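You operate a simulated robot arm through the tools that you are given. There is no shell and no other tool. Be economical: measure what you need, move in short steps, check, and stop when the job is done.

The job below is to be done with a simulated robot arm. You get a single attempt, and the scene is never put back.

Task
Take the brush nozzle and leave it on the strip before the dust hood.

It is judged by the outcome, as a careful person would: the job done as asked, and still so three seconds after it is handed in. It fails if anything else is knocked over, pushed out of place, dropped, spilled or broken.

Robot
A 7-joint arm with a two-finger parallel gripper, fixed in place. Base frame: the origin is at the foot of the arm, x ahead of it, y to its left, z up. Lengths are in m, angles in rad, forces in N, time in s.
Its first joint turns from -1.152 to 1.152 rad. Payload 2.5 kg.
The TCP is the grasp point between the finger pads, 0.023 m short of the fingertips. In the tool frame z runs along the fingers and y along their closing line. Largest opening 0.094 m; finger width 0.038, thickness 0.01; the body of the gripper, 0.054 by 0.096 m, starts 0.039 m behind the TCP.
Orientation is told as [roll, pitch, yaw] about the base's x, y, z axes, in that order, counted from this pose: with the fingers straight down and closing along the base's y, the tool's x points along the base's -x, its y along +y and its z along -z.

Tools
- The arm moves only by the tool nudge_tool. Its argument "series" is a list of rows, each a list of 3 entries, a list of its own where there are three numbers: the turn, a rotation vector about the tool's x, y, z in units of 8 degrees (1.0 is 8 degrees), then the shift along the tool's x, y, z in units of 20 mm (1.0 is 20 mm), then the finger opening in m, from 0 to 0.094. In form: [[[ax, ay, az], [dx, dy, dz], jaw], ...]. A call has 1 to 20 rows; each row shifts and turns the commanded pose from where the row before left it, along the tool's axes as they then stand. A call with a number of a shift or a turn outside -1 to 1 is refused whole. A row lasts 0.2 s, in which the tool goes at most 0.05 m and 0.15 rad; a call with a longer step from one row to the next is refused whole, and so is a gripper value outside its range. Where a pose cannot be reached the arm comes as near as it can. A force on the tool above 40 N (or 10 N above the force at the start of the call, whichever is more), or a blocked arm, ends the call early, and 0.2 s more pass. Each finger travels about 0.108 m/s and halts on what it meets, pressing with about 24 N; the grip force reading is that of the motor and also rises with nothing between the fingers. The clock runs only during rows and for 0.2 s after the last one: add rows that do not move to give the fingers time. It gives the time, the measured TCP pose, the force on the tool (base axes), the opening and the grip force at its end, in the units of the frame above (readings bear some noise), and new pictures: "show" is both (left out), scene, wrist or none.
- Cameras (640 x 400 px; columns grow to the right, rows downward): "scene" is fixed at [0.078, -0.3905, 0.5506]; the picture's right is [1.00, -0.09, 0.00], its down [-0.04, -0.51, -0.86] and it looks along [0.07, 0.85, -0.52] (base axes); focal length 214 px, centre (320, 200). "wrist" rides on the gripper at [0.086, 0.016, -0.074] in the tool frame; the picture's right is [-0.18, 0.98, 0.00], its down [-0.58, -0.11, -0.81] and it looks along [-0.79, -0.15, 0.59] (tool axes); focal length 243 px, centre (320, 200). There is no depth. A picture from a camera that has moved, and an enlarged one, comes with that camera's place and axes in the base frame and with its lens.
- zoom(camera, box): a new picture of the part [left, top, right, bottom] of that camera's present view, enlarged. It takes no simulated time.
- finish_job(): hands the job in; it is judged then, once.

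Work in short steps. Places have to be worked out from the pictures, the camera data and where the tool is seen: move nearer, look again, correct. Check each grasp and each placing, and mend what went wrong. You have 90 turns and 170 pictures in all, those below and enlarged ones among them. Open the gripper and draw the arm clear of the work before you hand the job in, unless the task says otherwise; then end with one line.

The tools are called after "Call:" by a JSON object that holds its "name" and its "arguments". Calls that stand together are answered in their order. nudge_tool: Moves the arm, as the interface text tells. Its arguments: {"type":"object","properties":{"series":{"type":"array","items":{"type":"array"}},"show":{"type":"string","enum":["both","scene","wrist","none"]}},"required":["series"]} The other tools are called the same way: zoom (camera, box) takes an enlarged picture of a part of a camera's view; finish_job () hands the job in.

At the start:

```text
clock: 0.0
eef_pos: [0.3265, 0.0943, 0.5453]
tool_rot: [0.0, 0.0, 0.001]
force: [-0.3, 0.1, 0.1]
finger_gap: 0.0943
gripper_force: 0.1
```

scene: 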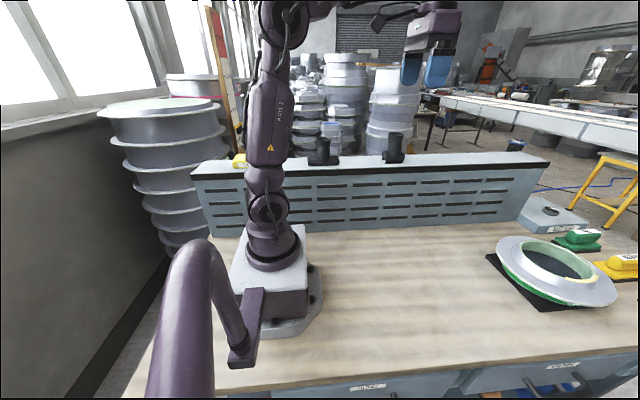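
wrist: 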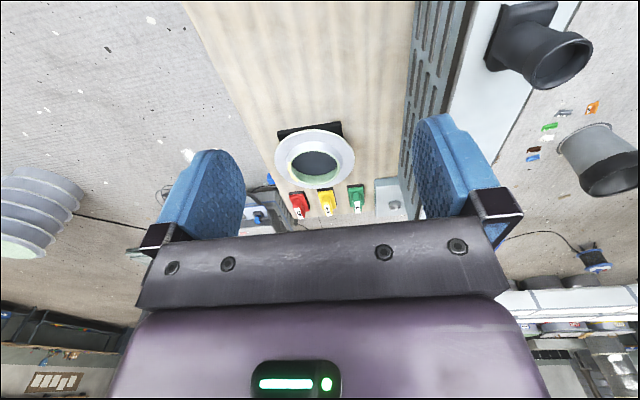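

The scene shows a hood-like wall, a ring on a dark mat and some coloured pieces; I enlarge the pictures to identify them.

Call:
{"name": "zoom", "arguments": {"camera": "scene", "box": [480, 180, 640, 320]}}

Call:
{"name": "zoom", "arguments": {"camera": "wrist", "box": [240, 100, 420, 230]}}

Call:
{"name": "zoom", "arguments": {"camera": "scene", "box": [180, 120, 560, 240]}}

```text
2.86 times, centred on (560, 250) of scene
camera zoom: at [0.078, -0.3905, 0.5506], right [1.0, -0.09, 0.0], down [-0.04, -0.51, -0.86], along [0.07, 0.85, -0.52], focal length 613 px, centre (-366, 57)
```

zoom: 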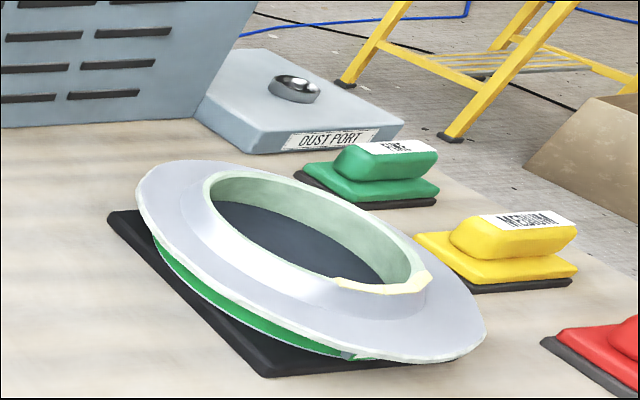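

```text
3.08 times, centred on (330, 165) of wrist
camera zoom: at [0.2407, 0.1099, 0.6182], right [0.18, 0.98, 0.0], down [0.58, -0.11, 0.81], along [0.79, -0.15, -0.59], focal length 746 px, centre (289, 308)
```

zoom: 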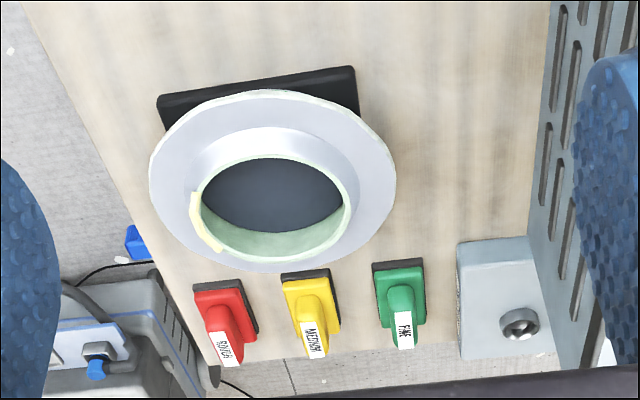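

```text
1.68 times, centred on (370, 180) of scene
camera zoom: at [0.078, -0.3905, 0.5506], right [1.0, -0.09, 0.0], down [-0.04, -0.51, -0.86], along [0.07, 0.85, -0.52], focal length 361 px, centre (236, 234)
```

zoom: 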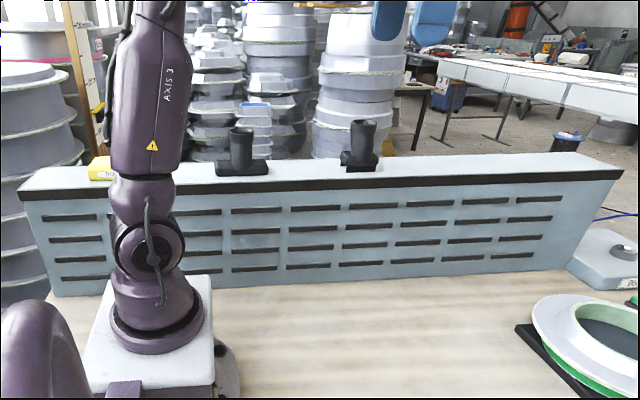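

I look closer at the black objects on top of the hood.

Call:
{"name": "zoom", "arguments": {"camera": "wrist", "box": [400, 0, 640, 220]}}

Call:
{"name": "zoom", "arguments": {"camera": "scene", "box": [290, 120, 420, 200]}}

Call:
{"name": "zoom", "arguments": {"camera": "scene", "box": [180, 280, 640, 400]}}

Call:
{"name": "zoom", "arguments": {"camera": "scene", "box": [180, 130, 300, 230]}}

```text
1.82 times, centred on (520, 110) of wrist
camera zoom: at [0.2407, 0.1099, 0.6182], right [0.18, 0.98, 0.0], down [0.58, -0.11, 0.81], along [0.79, -0.15, -0.59], focal length 441 px, centre (-44, 364)
```

zoom: 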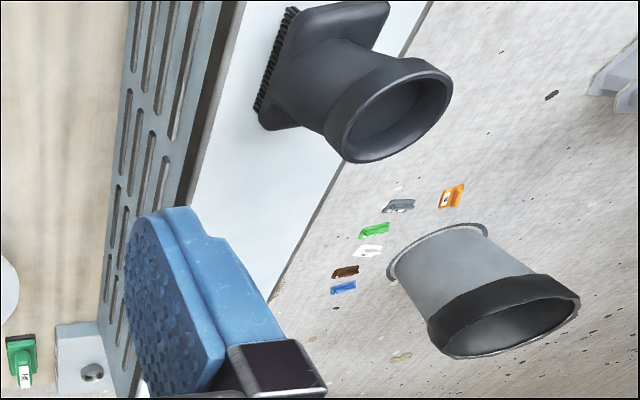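

```text
4.92 times, centred on (355, 160) of scene
camera zoom: at [0.078, -0.3905, 0.5506], right [1.0, -0.09, 0.0], down [-0.04, -0.51, -0.86], along [0.07, 0.85, -0.52], focal length 1056 px, centre (148, 397)
```

zoom: 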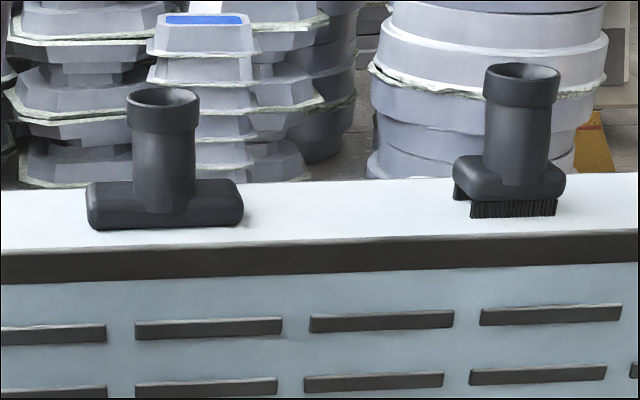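

```text
1.39 times, centred on (410, 340) of scene
camera zoom: at [0.078, -0.3905, 0.5506], right [1.0, -0.09, 0.0], down [-0.04, -0.51, -0.86], along [0.07, 0.85, -0.52], focal length 298 px, centre (195, 5)
```

zoom: 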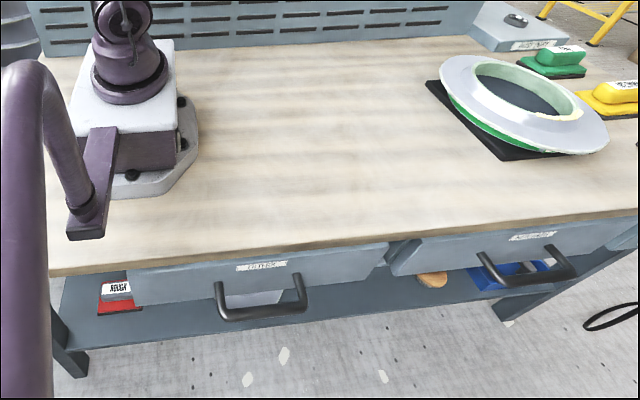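

```text
4.00 times, centred on (240, 180) of scene
camera zoom: at [0.078, -0.3905, 0.5506], right [1.0, -0.09, 0.0], down [-0.04, -0.51, -0.86], along [0.07, 0.85, -0.52], focal length 858 px, centre (640, 280)
```

zoom: 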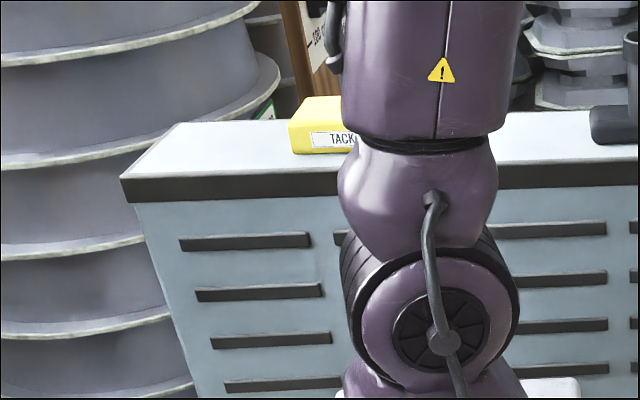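

The right-hand black piece on the hood (bristles visible) is the brush nozzle, around (0.41, 0.345), rim z≈0.35. The bench itself seems to be well below, near z≈0. I tilt the wrist camera downward to view the hood top and the bench before it.

Call:
{"name": "nudge_tool", "arguments": {"series": [[[0, 1, 0], [1, 0, -1], 0.094], [[0, 1, 0], [1, 0, -1], 0.094], [[0, 1, 0], [0, 0, 0], 0.094], [[0, 1, 0], [0, 0, 0], 0.094]]}}

```text
clock: 1.0
eef_pos: [0.2536, 0.0952, 0.5204]
tool_rot: [0.005, 0.325, 0.003]
force: [-0.3, 0.2, 1.0]
finger_gap: 0.0938
gripper_force: 0.1
out of reach, approached as far as the arm can: row 1, 2, 3, 4
camera wrist: at [0.1961, 0.111, 0.6174], right [0.17, 0.98, -0.05], down [0.81, -0.11, 0.58], along [0.56, -0.14, -0.81], focal length 243 px, centre (320, 200)
```

scene: 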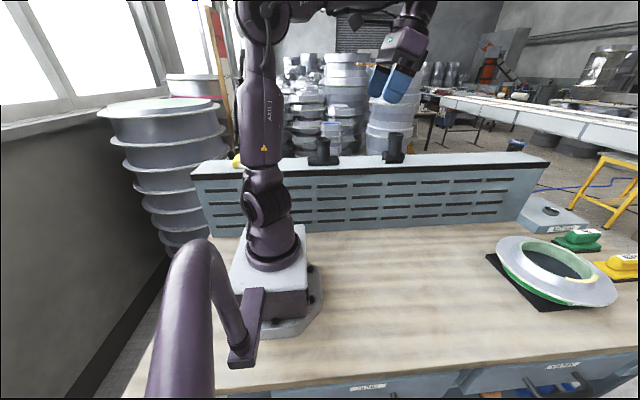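
wrist: 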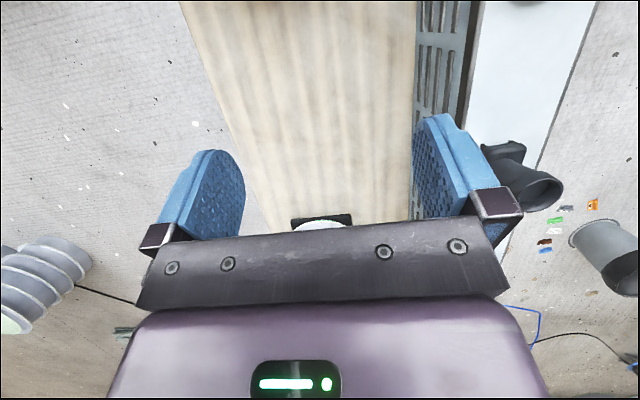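

There is no separate marking; the strip is the free bench band in front of the slotted hood. I untilt the tool and check how the pose settles.

Call:
{"name": "nudge_tool", "arguments": {"series": [[[0, -0.8, 0], [0, 0, 0], 0.094], [[0, -0.8, 0], [0, 0, 0], 0.094], [[0, -0.73, 0], [0, 0, 0], 0.094], [[0, 0, 0], [0, 0, 0], 0.094]], "show": "none"}}

```text
clock: 2.0
eef_pos: [0.2534, 0.0967, 0.5209]
tool_rot: [0.005, -0.004, 0.001]
force: [-0.6, 0.0, 0.3]
finger_gap: 0.0939
gripper_force: 0.0
```

The command restarts from the reached pose. Now I move toward the nozzle at safe height for a better view.

Call:
{"name": "nudge_tool", "arguments": {"series": [[[0, 0, 0], [-0.6, 1, 0], 0.094], [[0, 0, 0], [-0.6, 1, 0], 0.094], [[0, 0, 0], [-0.6, 1, 0], 0.094], [[0, 0, 0], [-0.6, 1, 0.2], 0.094], [[0, 0, 0], [-0.6, 1, 0.4], 0.094], [[0, 0, 0], [-0.6, 1, 0.6], 0.094], [[0, 0, 0], [-0.6, 1, 0.6], 0.094], [[0, 0, 0], [-0.6, 1, 0.6], 0.094], [[0, 0, 0], [0, 1, 0.6], 0.094], [[0, 0, 0], [0, 0, 0], 0.094]]}}

```text
clock: 4.2
eef_pos: [0.3494, 0.2751, 0.4604]
tool_rot: [0.006, -0.001, -0.003]
force: [0.4, 0.0, 0.7]
finger_gap: 0.0938
gripper_force: 0.0
camera wrist: at [0.2644, 0.2915, 0.5343], right [0.19, 0.98, 0.0], down [0.58, -0.11, 0.81], along [0.79, -0.15, -0.59], focal length 243 px, centre (320, 200)
```

scene: 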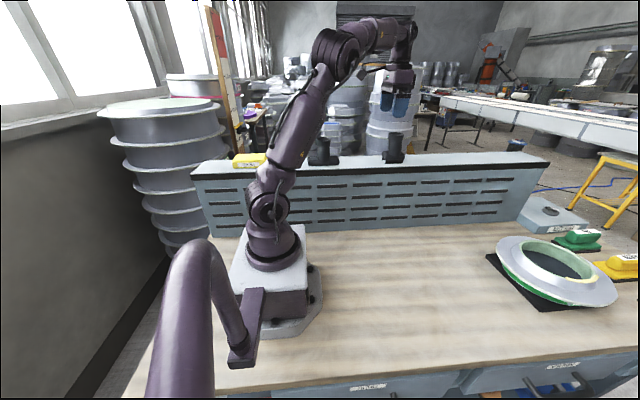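
wrist: 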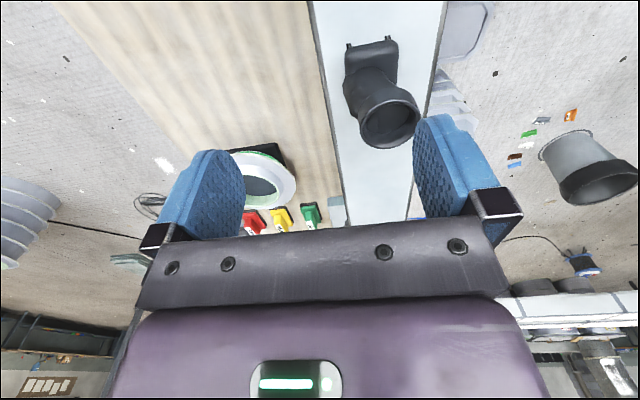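

The nozzle is right ahead. I enlarge both views to locate it accurately.

Call:
{"name": "zoom", "arguments": {"camera": "wrist", "box": [310, 0, 470, 160]}}

Call:
{"name": "zoom", "arguments": {"camera": "scene", "box": [360, 60, 440, 180]}}

```text
2.50 times, centred on (390, 80) of wrist
camera zoom: at [0.2644, 0.2915, 0.5343], right [0.19, 0.98, 0.0], down [0.58, -0.11, 0.81], along [0.79, -0.15, -0.59], focal length 606 px, centre (145, 500)
```

zoom: 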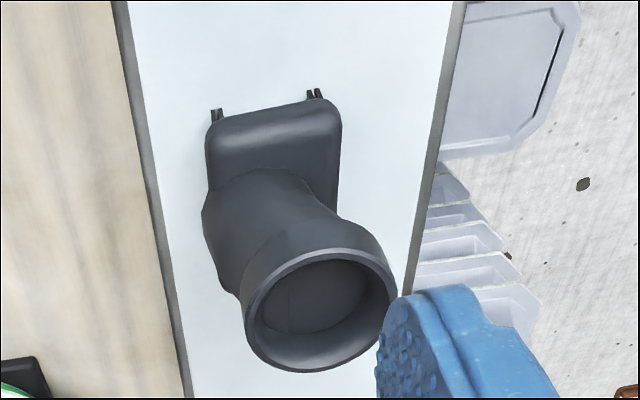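

```text
3.33 times, centred on (400, 120) of scene
camera zoom: at [0.078, -0.3905, 0.5506], right [1.0, -0.09, 0.0], down [-0.04, -0.51, -0.86], along [0.07, 0.85, -0.52], focal length 715 px, centre (53, 467)
```

zoom: 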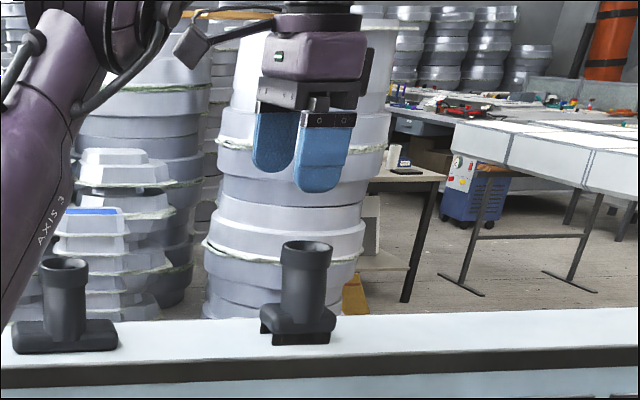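

Triangulation gives the rim at about (0.40, 0.327, 0.36), diameter 0.05. I move above it and check.

Call:
{"name": "nudge_tool", "arguments": {"series": [[[0, 0, 0], [-0.65, 0.65, 0], 0.094], [[0, 0, 0], [-0.65, 0.65, 0], 0.094], [[0, 0, 0], [-0.65, 0.65, 0.5], 0.094], [[0, 0, 0], [-0.58, 0.65, 0.5], 0.094], [[0, 0, 0], [0, 0, 0.5], 0.094], [[0, 0, 0], [0, 0, 0], 0.094]]}}

```text
clock: 5.6
eef_pos: [0.4001, 0.3267, 0.43]
tool_rot: [0.006, -0.001, -0.002]
force: [-0.1, -0.1, 0.0]
finger_gap: 0.0941
gripper_force: 0.1
camera wrist: at [0.3145, 0.343, 0.5039], right [0.19, 0.98, 0.01], down [0.58, -0.11, 0.81], along [0.79, -0.15, -0.59], focal length 243 px, centre (320, 200)
```

scene: 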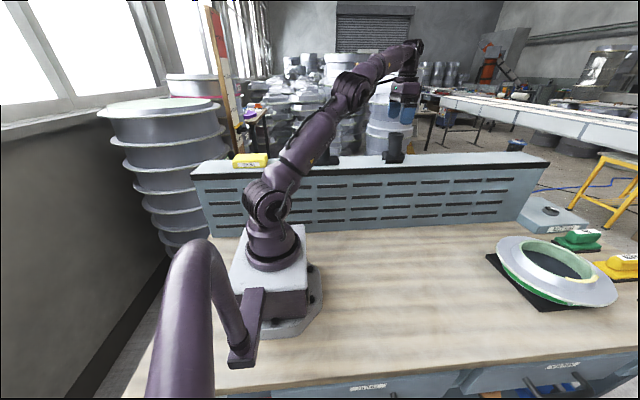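
wrist: 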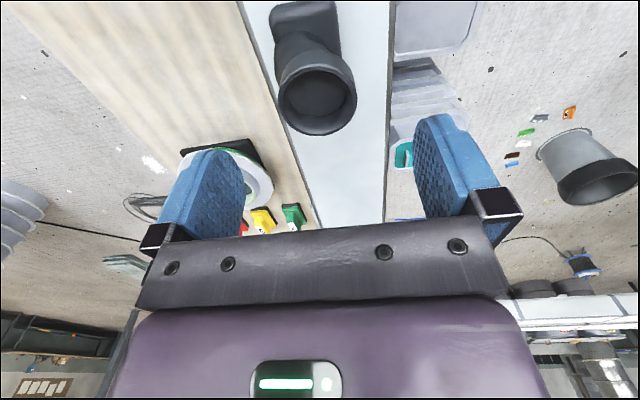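

The rim sits at (0.400, 0.324), matching the TCP. I descend to z≈0.338 with the fingers open.

Call:
{"name": "nudge_tool", "arguments": {"series": [[[0, 0, 0], [0, -0.1, 0.8], 0.094], [[0, 0, 0], [0, 0, 0.8], 0.094], [[0, 0, 0], [0, 0, 0.8], 0.094], [[0, 0, 0], [0, 0, 0.8], 0.094], [[0, 0, 0], [0, 0, 0.8], 0.094], [[0, 0, 0], [0, 0, 0.5], 0.094], [[0, 0, 0], [0, 0, 0], 0.094]]}}

Call:
{"name": "zoom", "arguments": {"camera": "scene", "box": [350, 80, 450, 180]}}

```text
clock: 7.2
eef_pos: [0.4013, 0.3268, 0.3418]
tool_rot: [0.006, -0.001, -0.003]
force: [0.2, 0.3, 0.7]
finger_gap: 0.0941
gripper_force: 0.0
camera wrist: at [0.3145, 0.3419, 0.4152], right [0.19, 0.98, 0.01], down [0.58, -0.11, 0.81], along [0.79, -0.15, -0.59], focal length 243 px, centre (320, 200)
```

scene: 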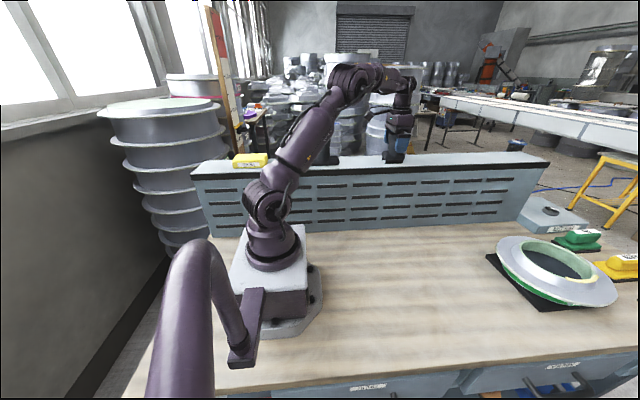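
wrist: 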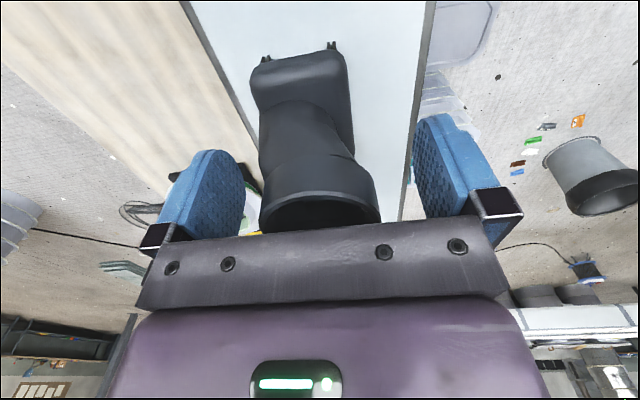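

```text
4.00 times, centred on (400, 130) of scene
camera zoom: at [0.078, -0.3905, 0.5506], right [1.0, -0.09, 0.0], down [-0.04, -0.51, -0.86], along [0.07, 0.85, -0.52], focal length 858 px, centre (0, 480)
```

zoom: 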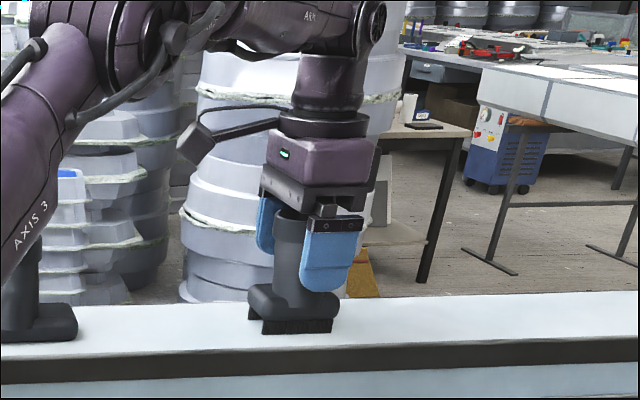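

The fingers straddle the neck with alignment as predicted. I close and wait.

Call:
{"name": "nudge_tool", "arguments": {"series": [[[0, 0, 0], [0, 0, 0], 0.06], [[0, 0, 0], [0, 0, 0], 0.03], [[0, 0, 0], [0, 0, 0], 0.02], [[0, 0, 0], [0, 0, 0], 0.02], [[0, 0, 0], [0, 0, 0], 0.02]], "show": "wrist"}}

Call:
{"name": "zoom", "arguments": {"camera": "scene", "box": [350, 80, 450, 180]}}

```text
clock: 8.4
eef_pos: [0.4011, 0.3271, 0.342]
tool_rot: [0.005, -0.003, -0.003]
force: [0.4, -0.7, 3.2]
finger_gap: 0.0531
gripper_force: 23.8
camera wrist: at [0.3146, 0.3419, 0.4156], right [0.19, 0.98, 0.01], down [0.58, -0.11, 0.81], along [0.79, -0.15, -0.59], focal length 243 px, centre (320, 200)
```

wrist: 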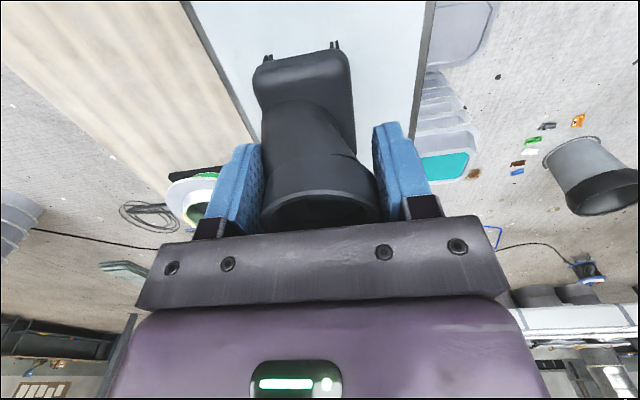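

```text
4.00 times, centred on (400, 130) of scene
camera zoom: at [0.078, -0.3905, 0.5506], right [1.0, -0.09, 0.0], down [-0.04, -0.51, -0.86], along [0.07, 0.85, -0.52], focal length 858 px, centre (0, 480)
```

zoom: 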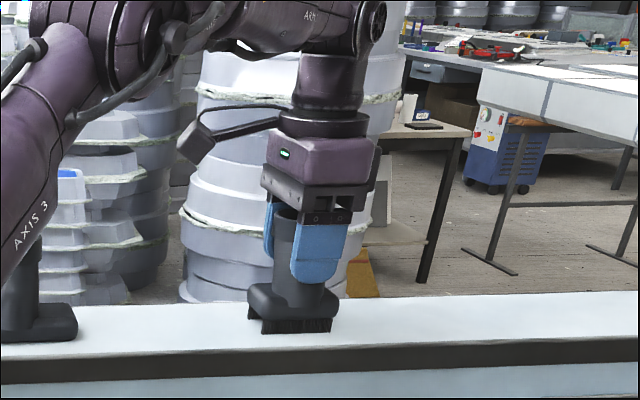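

The nozzle is held (gap 0.053, 24 N). I lift it 0.08 m and bring it forward over the bench.

Call:
{"name": "nudge_tool", "arguments": {"series": [[[0, 0, 0], [0, 0, -0.5], 0.02], [[0, 0, 0], [0, 0, -0.7], 0.02], [[0, 0, 0], [0, 0, -0.7], 0.02], [[0, 0, 0], [0, 0, -0.7], 0.02], [[0, 0, 0], [0, -0.4, -0.7], 0.02], [[0, 0, 0], [0, -0.7, 0], 0.02], [[0, 0, 0], [0, -0.7, 0], 0.02], [[0, 0, 0], [0, -0.7, 0], 0.02], [[0, 0, 0], [0, -0.7, 0], 0.02], [[0, 0, 0], [0, -0.7, 0], 0.02], [[0, 0, 0], [0, -0.7, 0], 0.02], [[0, 0, 0], [0, -0.7, 0], 0.02], [[0, 0, 0], [0, -0.7, 0], 0.02], [[0, 0, 0], [0, -0.7, 0], 0.02], [[0, 0, 0], [0, -0.7, 0], 0.02], [[0, 0, 0], [0, -0.4, 0], 0.02], [[0, 0, 0], [0, 0, 0], 0.02]]}}

```text
clock: 12.0
eef_pos: [0.4006, 0.1707, 0.4077]
tool_rot: [0.005, -0.002, 0.0]
force: [0.0, 0.5, -1.5]
finger_gap: 0.0532
gripper_force: 23.9
camera wrist: at [0.3146, 0.1858, 0.4815], right [0.19, 0.98, 0.0], down [0.58, -0.11, 0.81], along [0.79, -0.15, -0.59], focal length 243 px, centre (320, 200)
```

scene: 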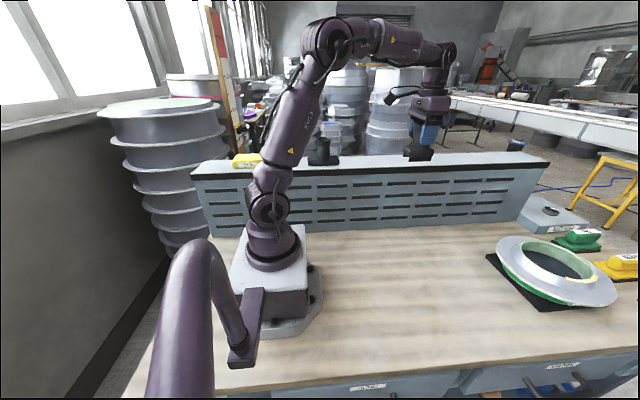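
wrist: 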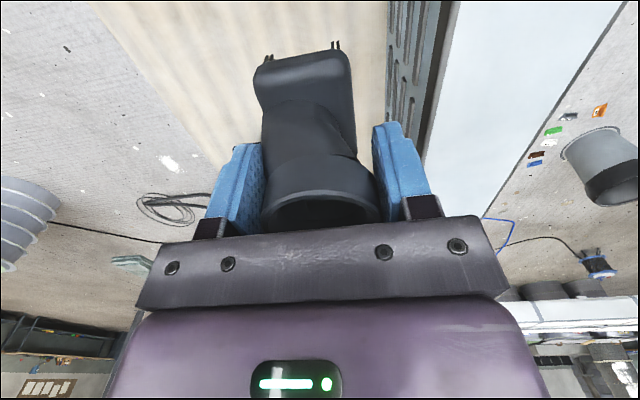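

Held well and clear of the hood, whose face is at y≈0.265. I descend before it at y≈0.18, to z≈0.13, then check.

Call:
{"name": "nudge_tool", "arguments": {"series": [[[0, 0, 0], [0, 0.4, 0.5], 0.02], [[0, 0, 0], [0, 0, 0.9], 0.02], [[0, 0, 0], [0, 0, 0.9], 0.02], [[0, 0, 0], [0, 0, 0.9], 0.02], [[0, 0, 0], [0, 0, 0.9], 0.02], [[0, 0, 0], [0, 0, 0.9], 0.02], [[0, 0, 0], [0, 0, 0.9], 0.02], [[0, 0, 0], [0, 0, 0.9], 0.02], [[0, 0, 0], [0, 0, 0.9], 0.02], [[0, 0, 0], [0, 0, 0.9], 0.02], [[0, 0, 0], [0, 0, 0.9], 0.02], [[0, 0, 0], [0, 0, 0.9], 0.02], [[0, 0, 0], [0, 0, 0.9], 0.02], [[0, 0, 0], [0, 0, 0.9], 0.02], [[0, 0, 0], [0, 0, 0.9], 0.02], [[0, 0, 0], [0, 0, 0.7], 0.02], [[0, 0, 0], [0, 0, 0], 0.02]]}}

Call:
{"name": "zoom", "arguments": {"camera": "scene", "box": [330, 100, 530, 260]}}

```text
clock: 15.6
eef_pos: [0.4001, 0.1816, 0.1307]
tool_rot: [0.006, -0.002, -0.003]
force: [-0.5, 0.1, -2.0]
finger_gap: 0.053
gripper_force: 24.3
camera wrist: at [0.3147, 0.197, 0.2039], right [0.19, 0.98, 0.0], down [0.58, -0.11, 0.81], along [0.79, -0.15, -0.59], focal length 243 px, centre (320, 200)
```

scene: 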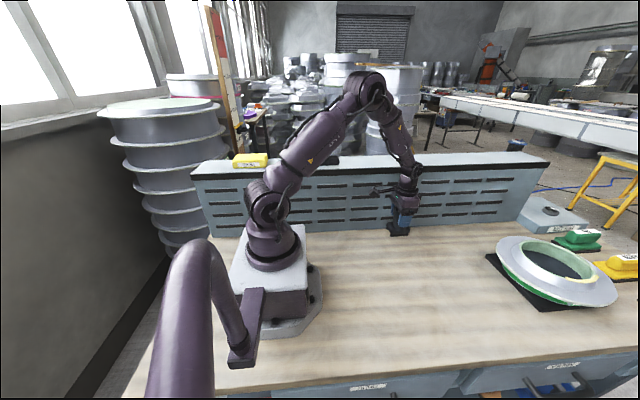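
wrist: 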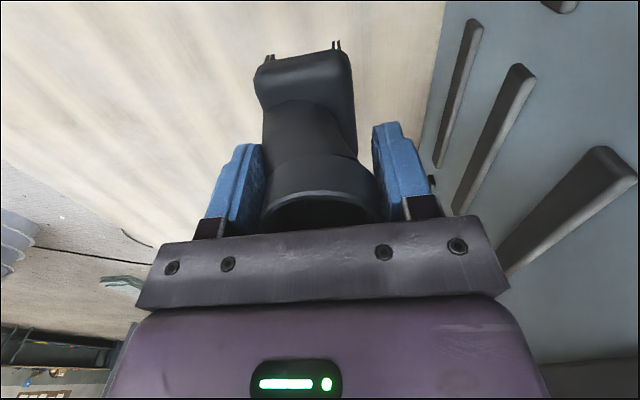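

```text
2.50 times, centred on (430, 180) of scene
camera zoom: at [0.078, -0.3905, 0.5506], right [1.0, -0.09, 0.0], down [-0.04, -0.51, -0.86], along [0.07, 0.85, -0.52], focal length 536 px, centre (45, 250)
```

zoom: 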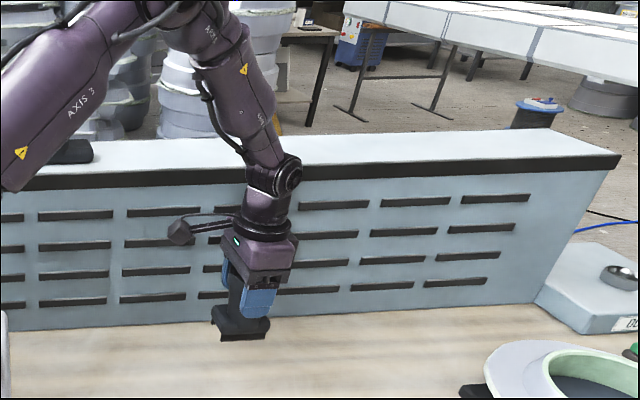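

Hood distance is comfortable. I go down slowly to about 0.08.

Call:
{"name": "nudge_tool", "arguments": {"series": [[[0, 0, 0], [0, 0, 0.6], 0.02], [[0, 0, 0], [0, 0, 0.6], 0.02], [[0, 0, 0], [0, 0, 0.6], 0.02], [[0, 0, 0], [0, 0, 0.4], 0.02], [[0, 0, 0], [0, 0, 0.2], 0.02], [[0, 0, 0], [0, 0, 0], 0.02]], "show": "none"}}

Call:
{"name": "zoom", "arguments": {"camera": "scene", "box": [350, 180, 450, 260]}}

```text
clock: 17.0
eef_pos: [0.4013, 0.1789, 0.0832]
tool_rot: [0.007, -0.003, -0.002]
force: [0.0, -0.1, -0.4]
finger_gap: 0.0529
gripper_force: 24.6
```

```text
5.00 times, centred on (400, 220) of scene
camera zoom: at [0.078, -0.3905, 0.5506], right [1.0, -0.09, 0.0], down [-0.04, -0.51, -0.86], along [0.07, 0.85, -0.52], focal length 1072 px, centre (-80, 100)
```

zoom: 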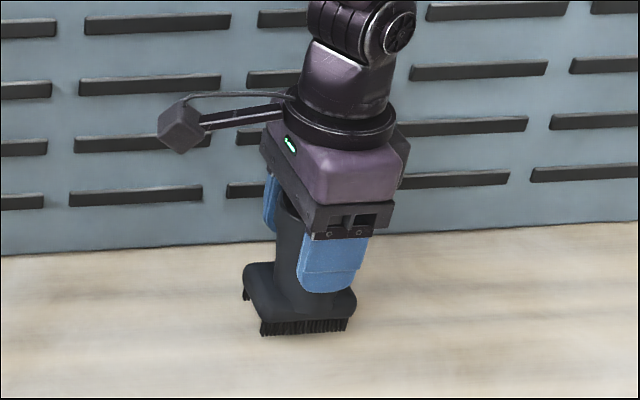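

No contact yet (force unchanged); I lower by small steps until the force shows contact.

Call:
{"name": "nudge_tool", "arguments": {"series": [[[0, 0, 0], [0, 0, 0.15], 0.02], [[0, 0, 0], [0, 0, 0.15], 0.02], [[0, 0, 0], [0, 0, 0.1], 0.02], [[0, 0, 0], [0, 0, 0], 0.02]], "show": "none"}}

```text
clock: 18.0
eef_pos: [0.3984, 0.1797, 0.0749]
tool_rot: [0.006, -0.003, -0.003]
force: [-0.2, 0.3, -1.2]
finger_gap: 0.0531
gripper_force: 24.4
```

Still free; a few more millimetres.

Call:
{"name": "nudge_tool", "arguments": {"series": [[[0, 0, 0], [0, 0, 0.1], 0.02], [[0, 0, 0], [0, 0, 0.1], 0.02], [[0, 0, 0], [0, 0, 0], 0.02]], "show": "none"}}

Call:
{"name": "zoom", "arguments": {"camera": "scene", "box": [350, 180, 450, 260]}}

```text
clock: 18.8
eef_pos: [0.3998, 0.1789, 0.0711]
tool_rot: [0.006, -0.003, 0.0]
force: [-4.6, 0.9, 13.9]
finger_gap: 0.0531
gripper_force: 24.5
```

```text
5.00 times, centred on (400, 220) of scene
camera zoom: at [0.078, -0.3905, 0.5506], right [1.0, -0.09, 0.0], down [-0.04, -0.51, -0.86], along [0.07, 0.85, -0.52], focal length 1072 px, centre (-80, 100)
```

zoom: 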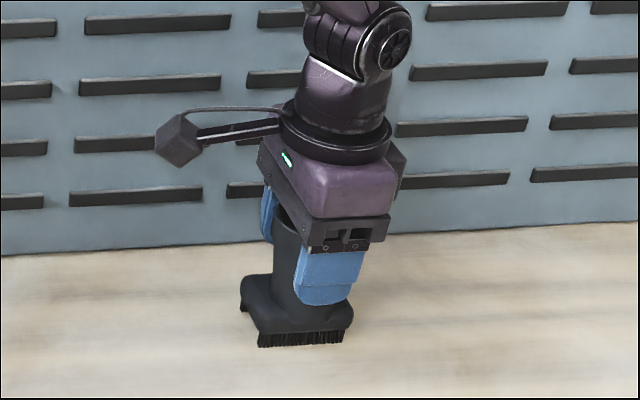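

Contact at 14 N; the nozzle stands upright. I relieve it by ~1 mm, open the fingers and check.

Call:
{"name": "nudge_tool", "arguments": {"series": [[[0, 0, 0], [0, 0, -0.05], 0.02], [[0, 0, 0], [0, 0, 0], 0.055], [[0, 0, 0], [0, 0, 0], 0.07], [[0, 0, 0], [0, 0, 0], 0.082], [[0, 0, 0], [0, 0, 0], 0.082]]}}

Call:
{"name": "zoom", "arguments": {"camera": "scene", "box": [350, 180, 450, 260]}}

```text
clock: 20.0
eef_pos: [0.4013, 0.1787, 0.071]
tool_rot: [0.005, -0.001, -0.002]
force: [-0.5, 0.2, 0.2]
finger_gap: 0.0819
gripper_force: 0.0
camera wrist: at [0.3143, 0.1952, 0.1457], right [0.19, 0.98, 0.01], down [0.58, -0.11, 0.81], along [0.79, -0.15, -0.59], focal length 243 px, centre (320, 200)
```

scene: 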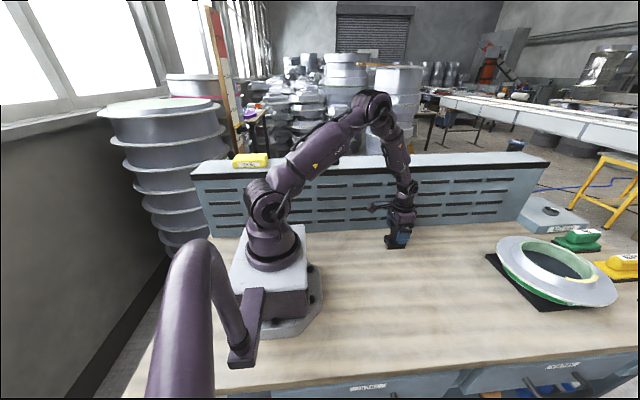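
wrist: 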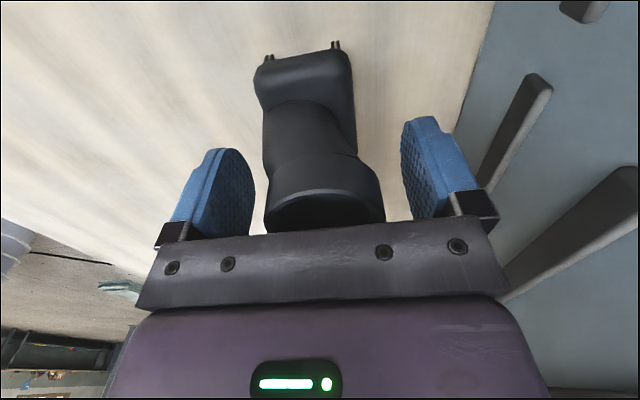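

```text
5.00 times, centred on (400, 220) of scene
camera zoom: at [0.078, -0.3905, 0.5506], right [1.0, -0.09, 0.0], down [-0.04, -0.51, -0.86], along [0.07, 0.85, -0.52], focal length 1072 px, centre (-80, 100)
```

zoom: 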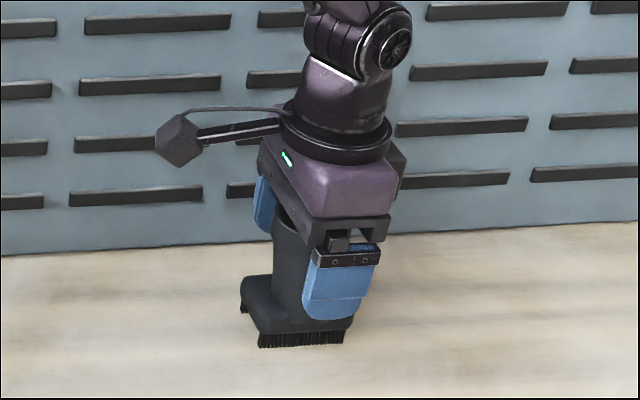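

Released and standing. I withdraw straight up, then clear.

Call:
{"name": "nudge_tool", "arguments": {"series": [[[0, 0, 0], [0, 0, -0.4], 0.082], [[0, 0, 0], [0, 0, -0.7], 0.082], [[0, 0, 0], [0, 0, -0.9], 0.082], [[0, 0, 0], [0, 0, -0.9], 0.082], [[0, 0, 0], [0, 0, -0.9], 0.082], [[0, 0, 0], [0, 0, -0.9], 0.09], [[0, 0, 0], [0, 0, -0.9], 0.09], [[0, 0, 0], [0, 0, -0.9], 0.09], [[0, 0, 0], [0, 0, -0.9], 0.09], [[0, 0, 0], [0, 0, -0.9], 0.09], [[0, 0, 0], [0, 0, -0.9], 0.09], [[0, 0, 0], [0, -0.5, -0.9], 0.09], [[0, 0, 0], [0, -0.5, -0.9], 0.09], [[0, 0, 0], [0, -0.5, -0.9], 0.09], [[0, 0, 0], [0, -0.5, -0.9], 0.09], [[0, 0, 0], [0, 0, 0], 0.09]]}}

Call:
{"name": "zoom", "arguments": {"camera": "scene", "box": [300, 120, 500, 260]}}

```text
clock: 23.4
eef_pos: [0.4022, 0.1372, 0.3276]
tool_rot: [0.003, -0.002, -0.001]
force: [0.4, -1.1, -0.5]
finger_gap: 0.0897
gripper_force: 0.0
camera wrist: at [0.3152, 0.1531, 0.4015], right [0.19, 0.98, 0.01], down [0.58, -0.11, 0.81], along [0.79, -0.15, -0.59], focal length 243 px, centre (320, 200)
```

scene: 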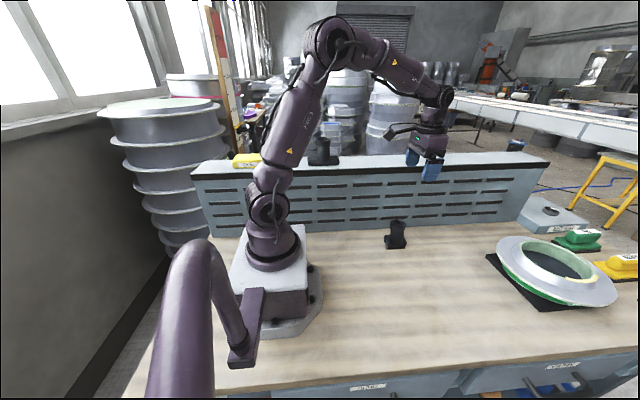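
wrist: 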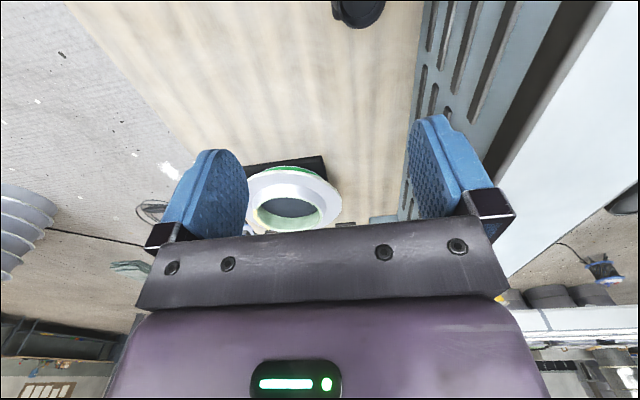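

```text
2.86 times, centred on (400, 190) of scene
camera zoom: at [0.078, -0.3905, 0.5506], right [1.0, -0.09, 0.0], down [-0.04, -0.51, -0.86], along [0.07, 0.85, -0.52], focal length 613 px, centre (91, 229)
```

zoom: 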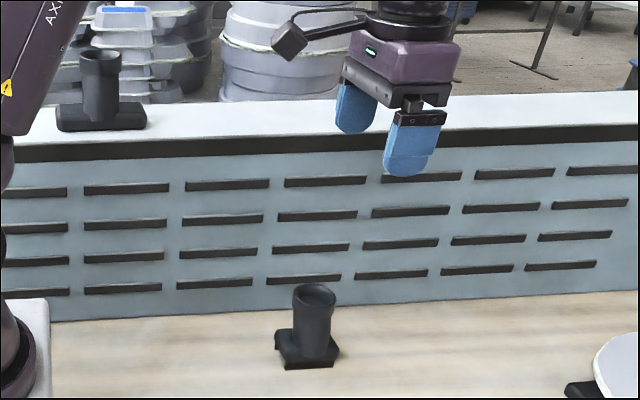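

The nozzle stands upright on the bench strip just in front of the hood, nothing else has moved and the arm is clear, so I hand it in.

Call:
{"name": "finish_job", "arguments": {}}

```text
The job is handed in.
```

I took the brush nozzle off the top of the dust hood and stood it upright on the bench in front of the hood, about 8 cm from the hood face at its centre. No strip was marked on the bench, so I took "the strip" to mean that band of bench. Nothing else appeared to move, and the gripper is open with the arm clear.
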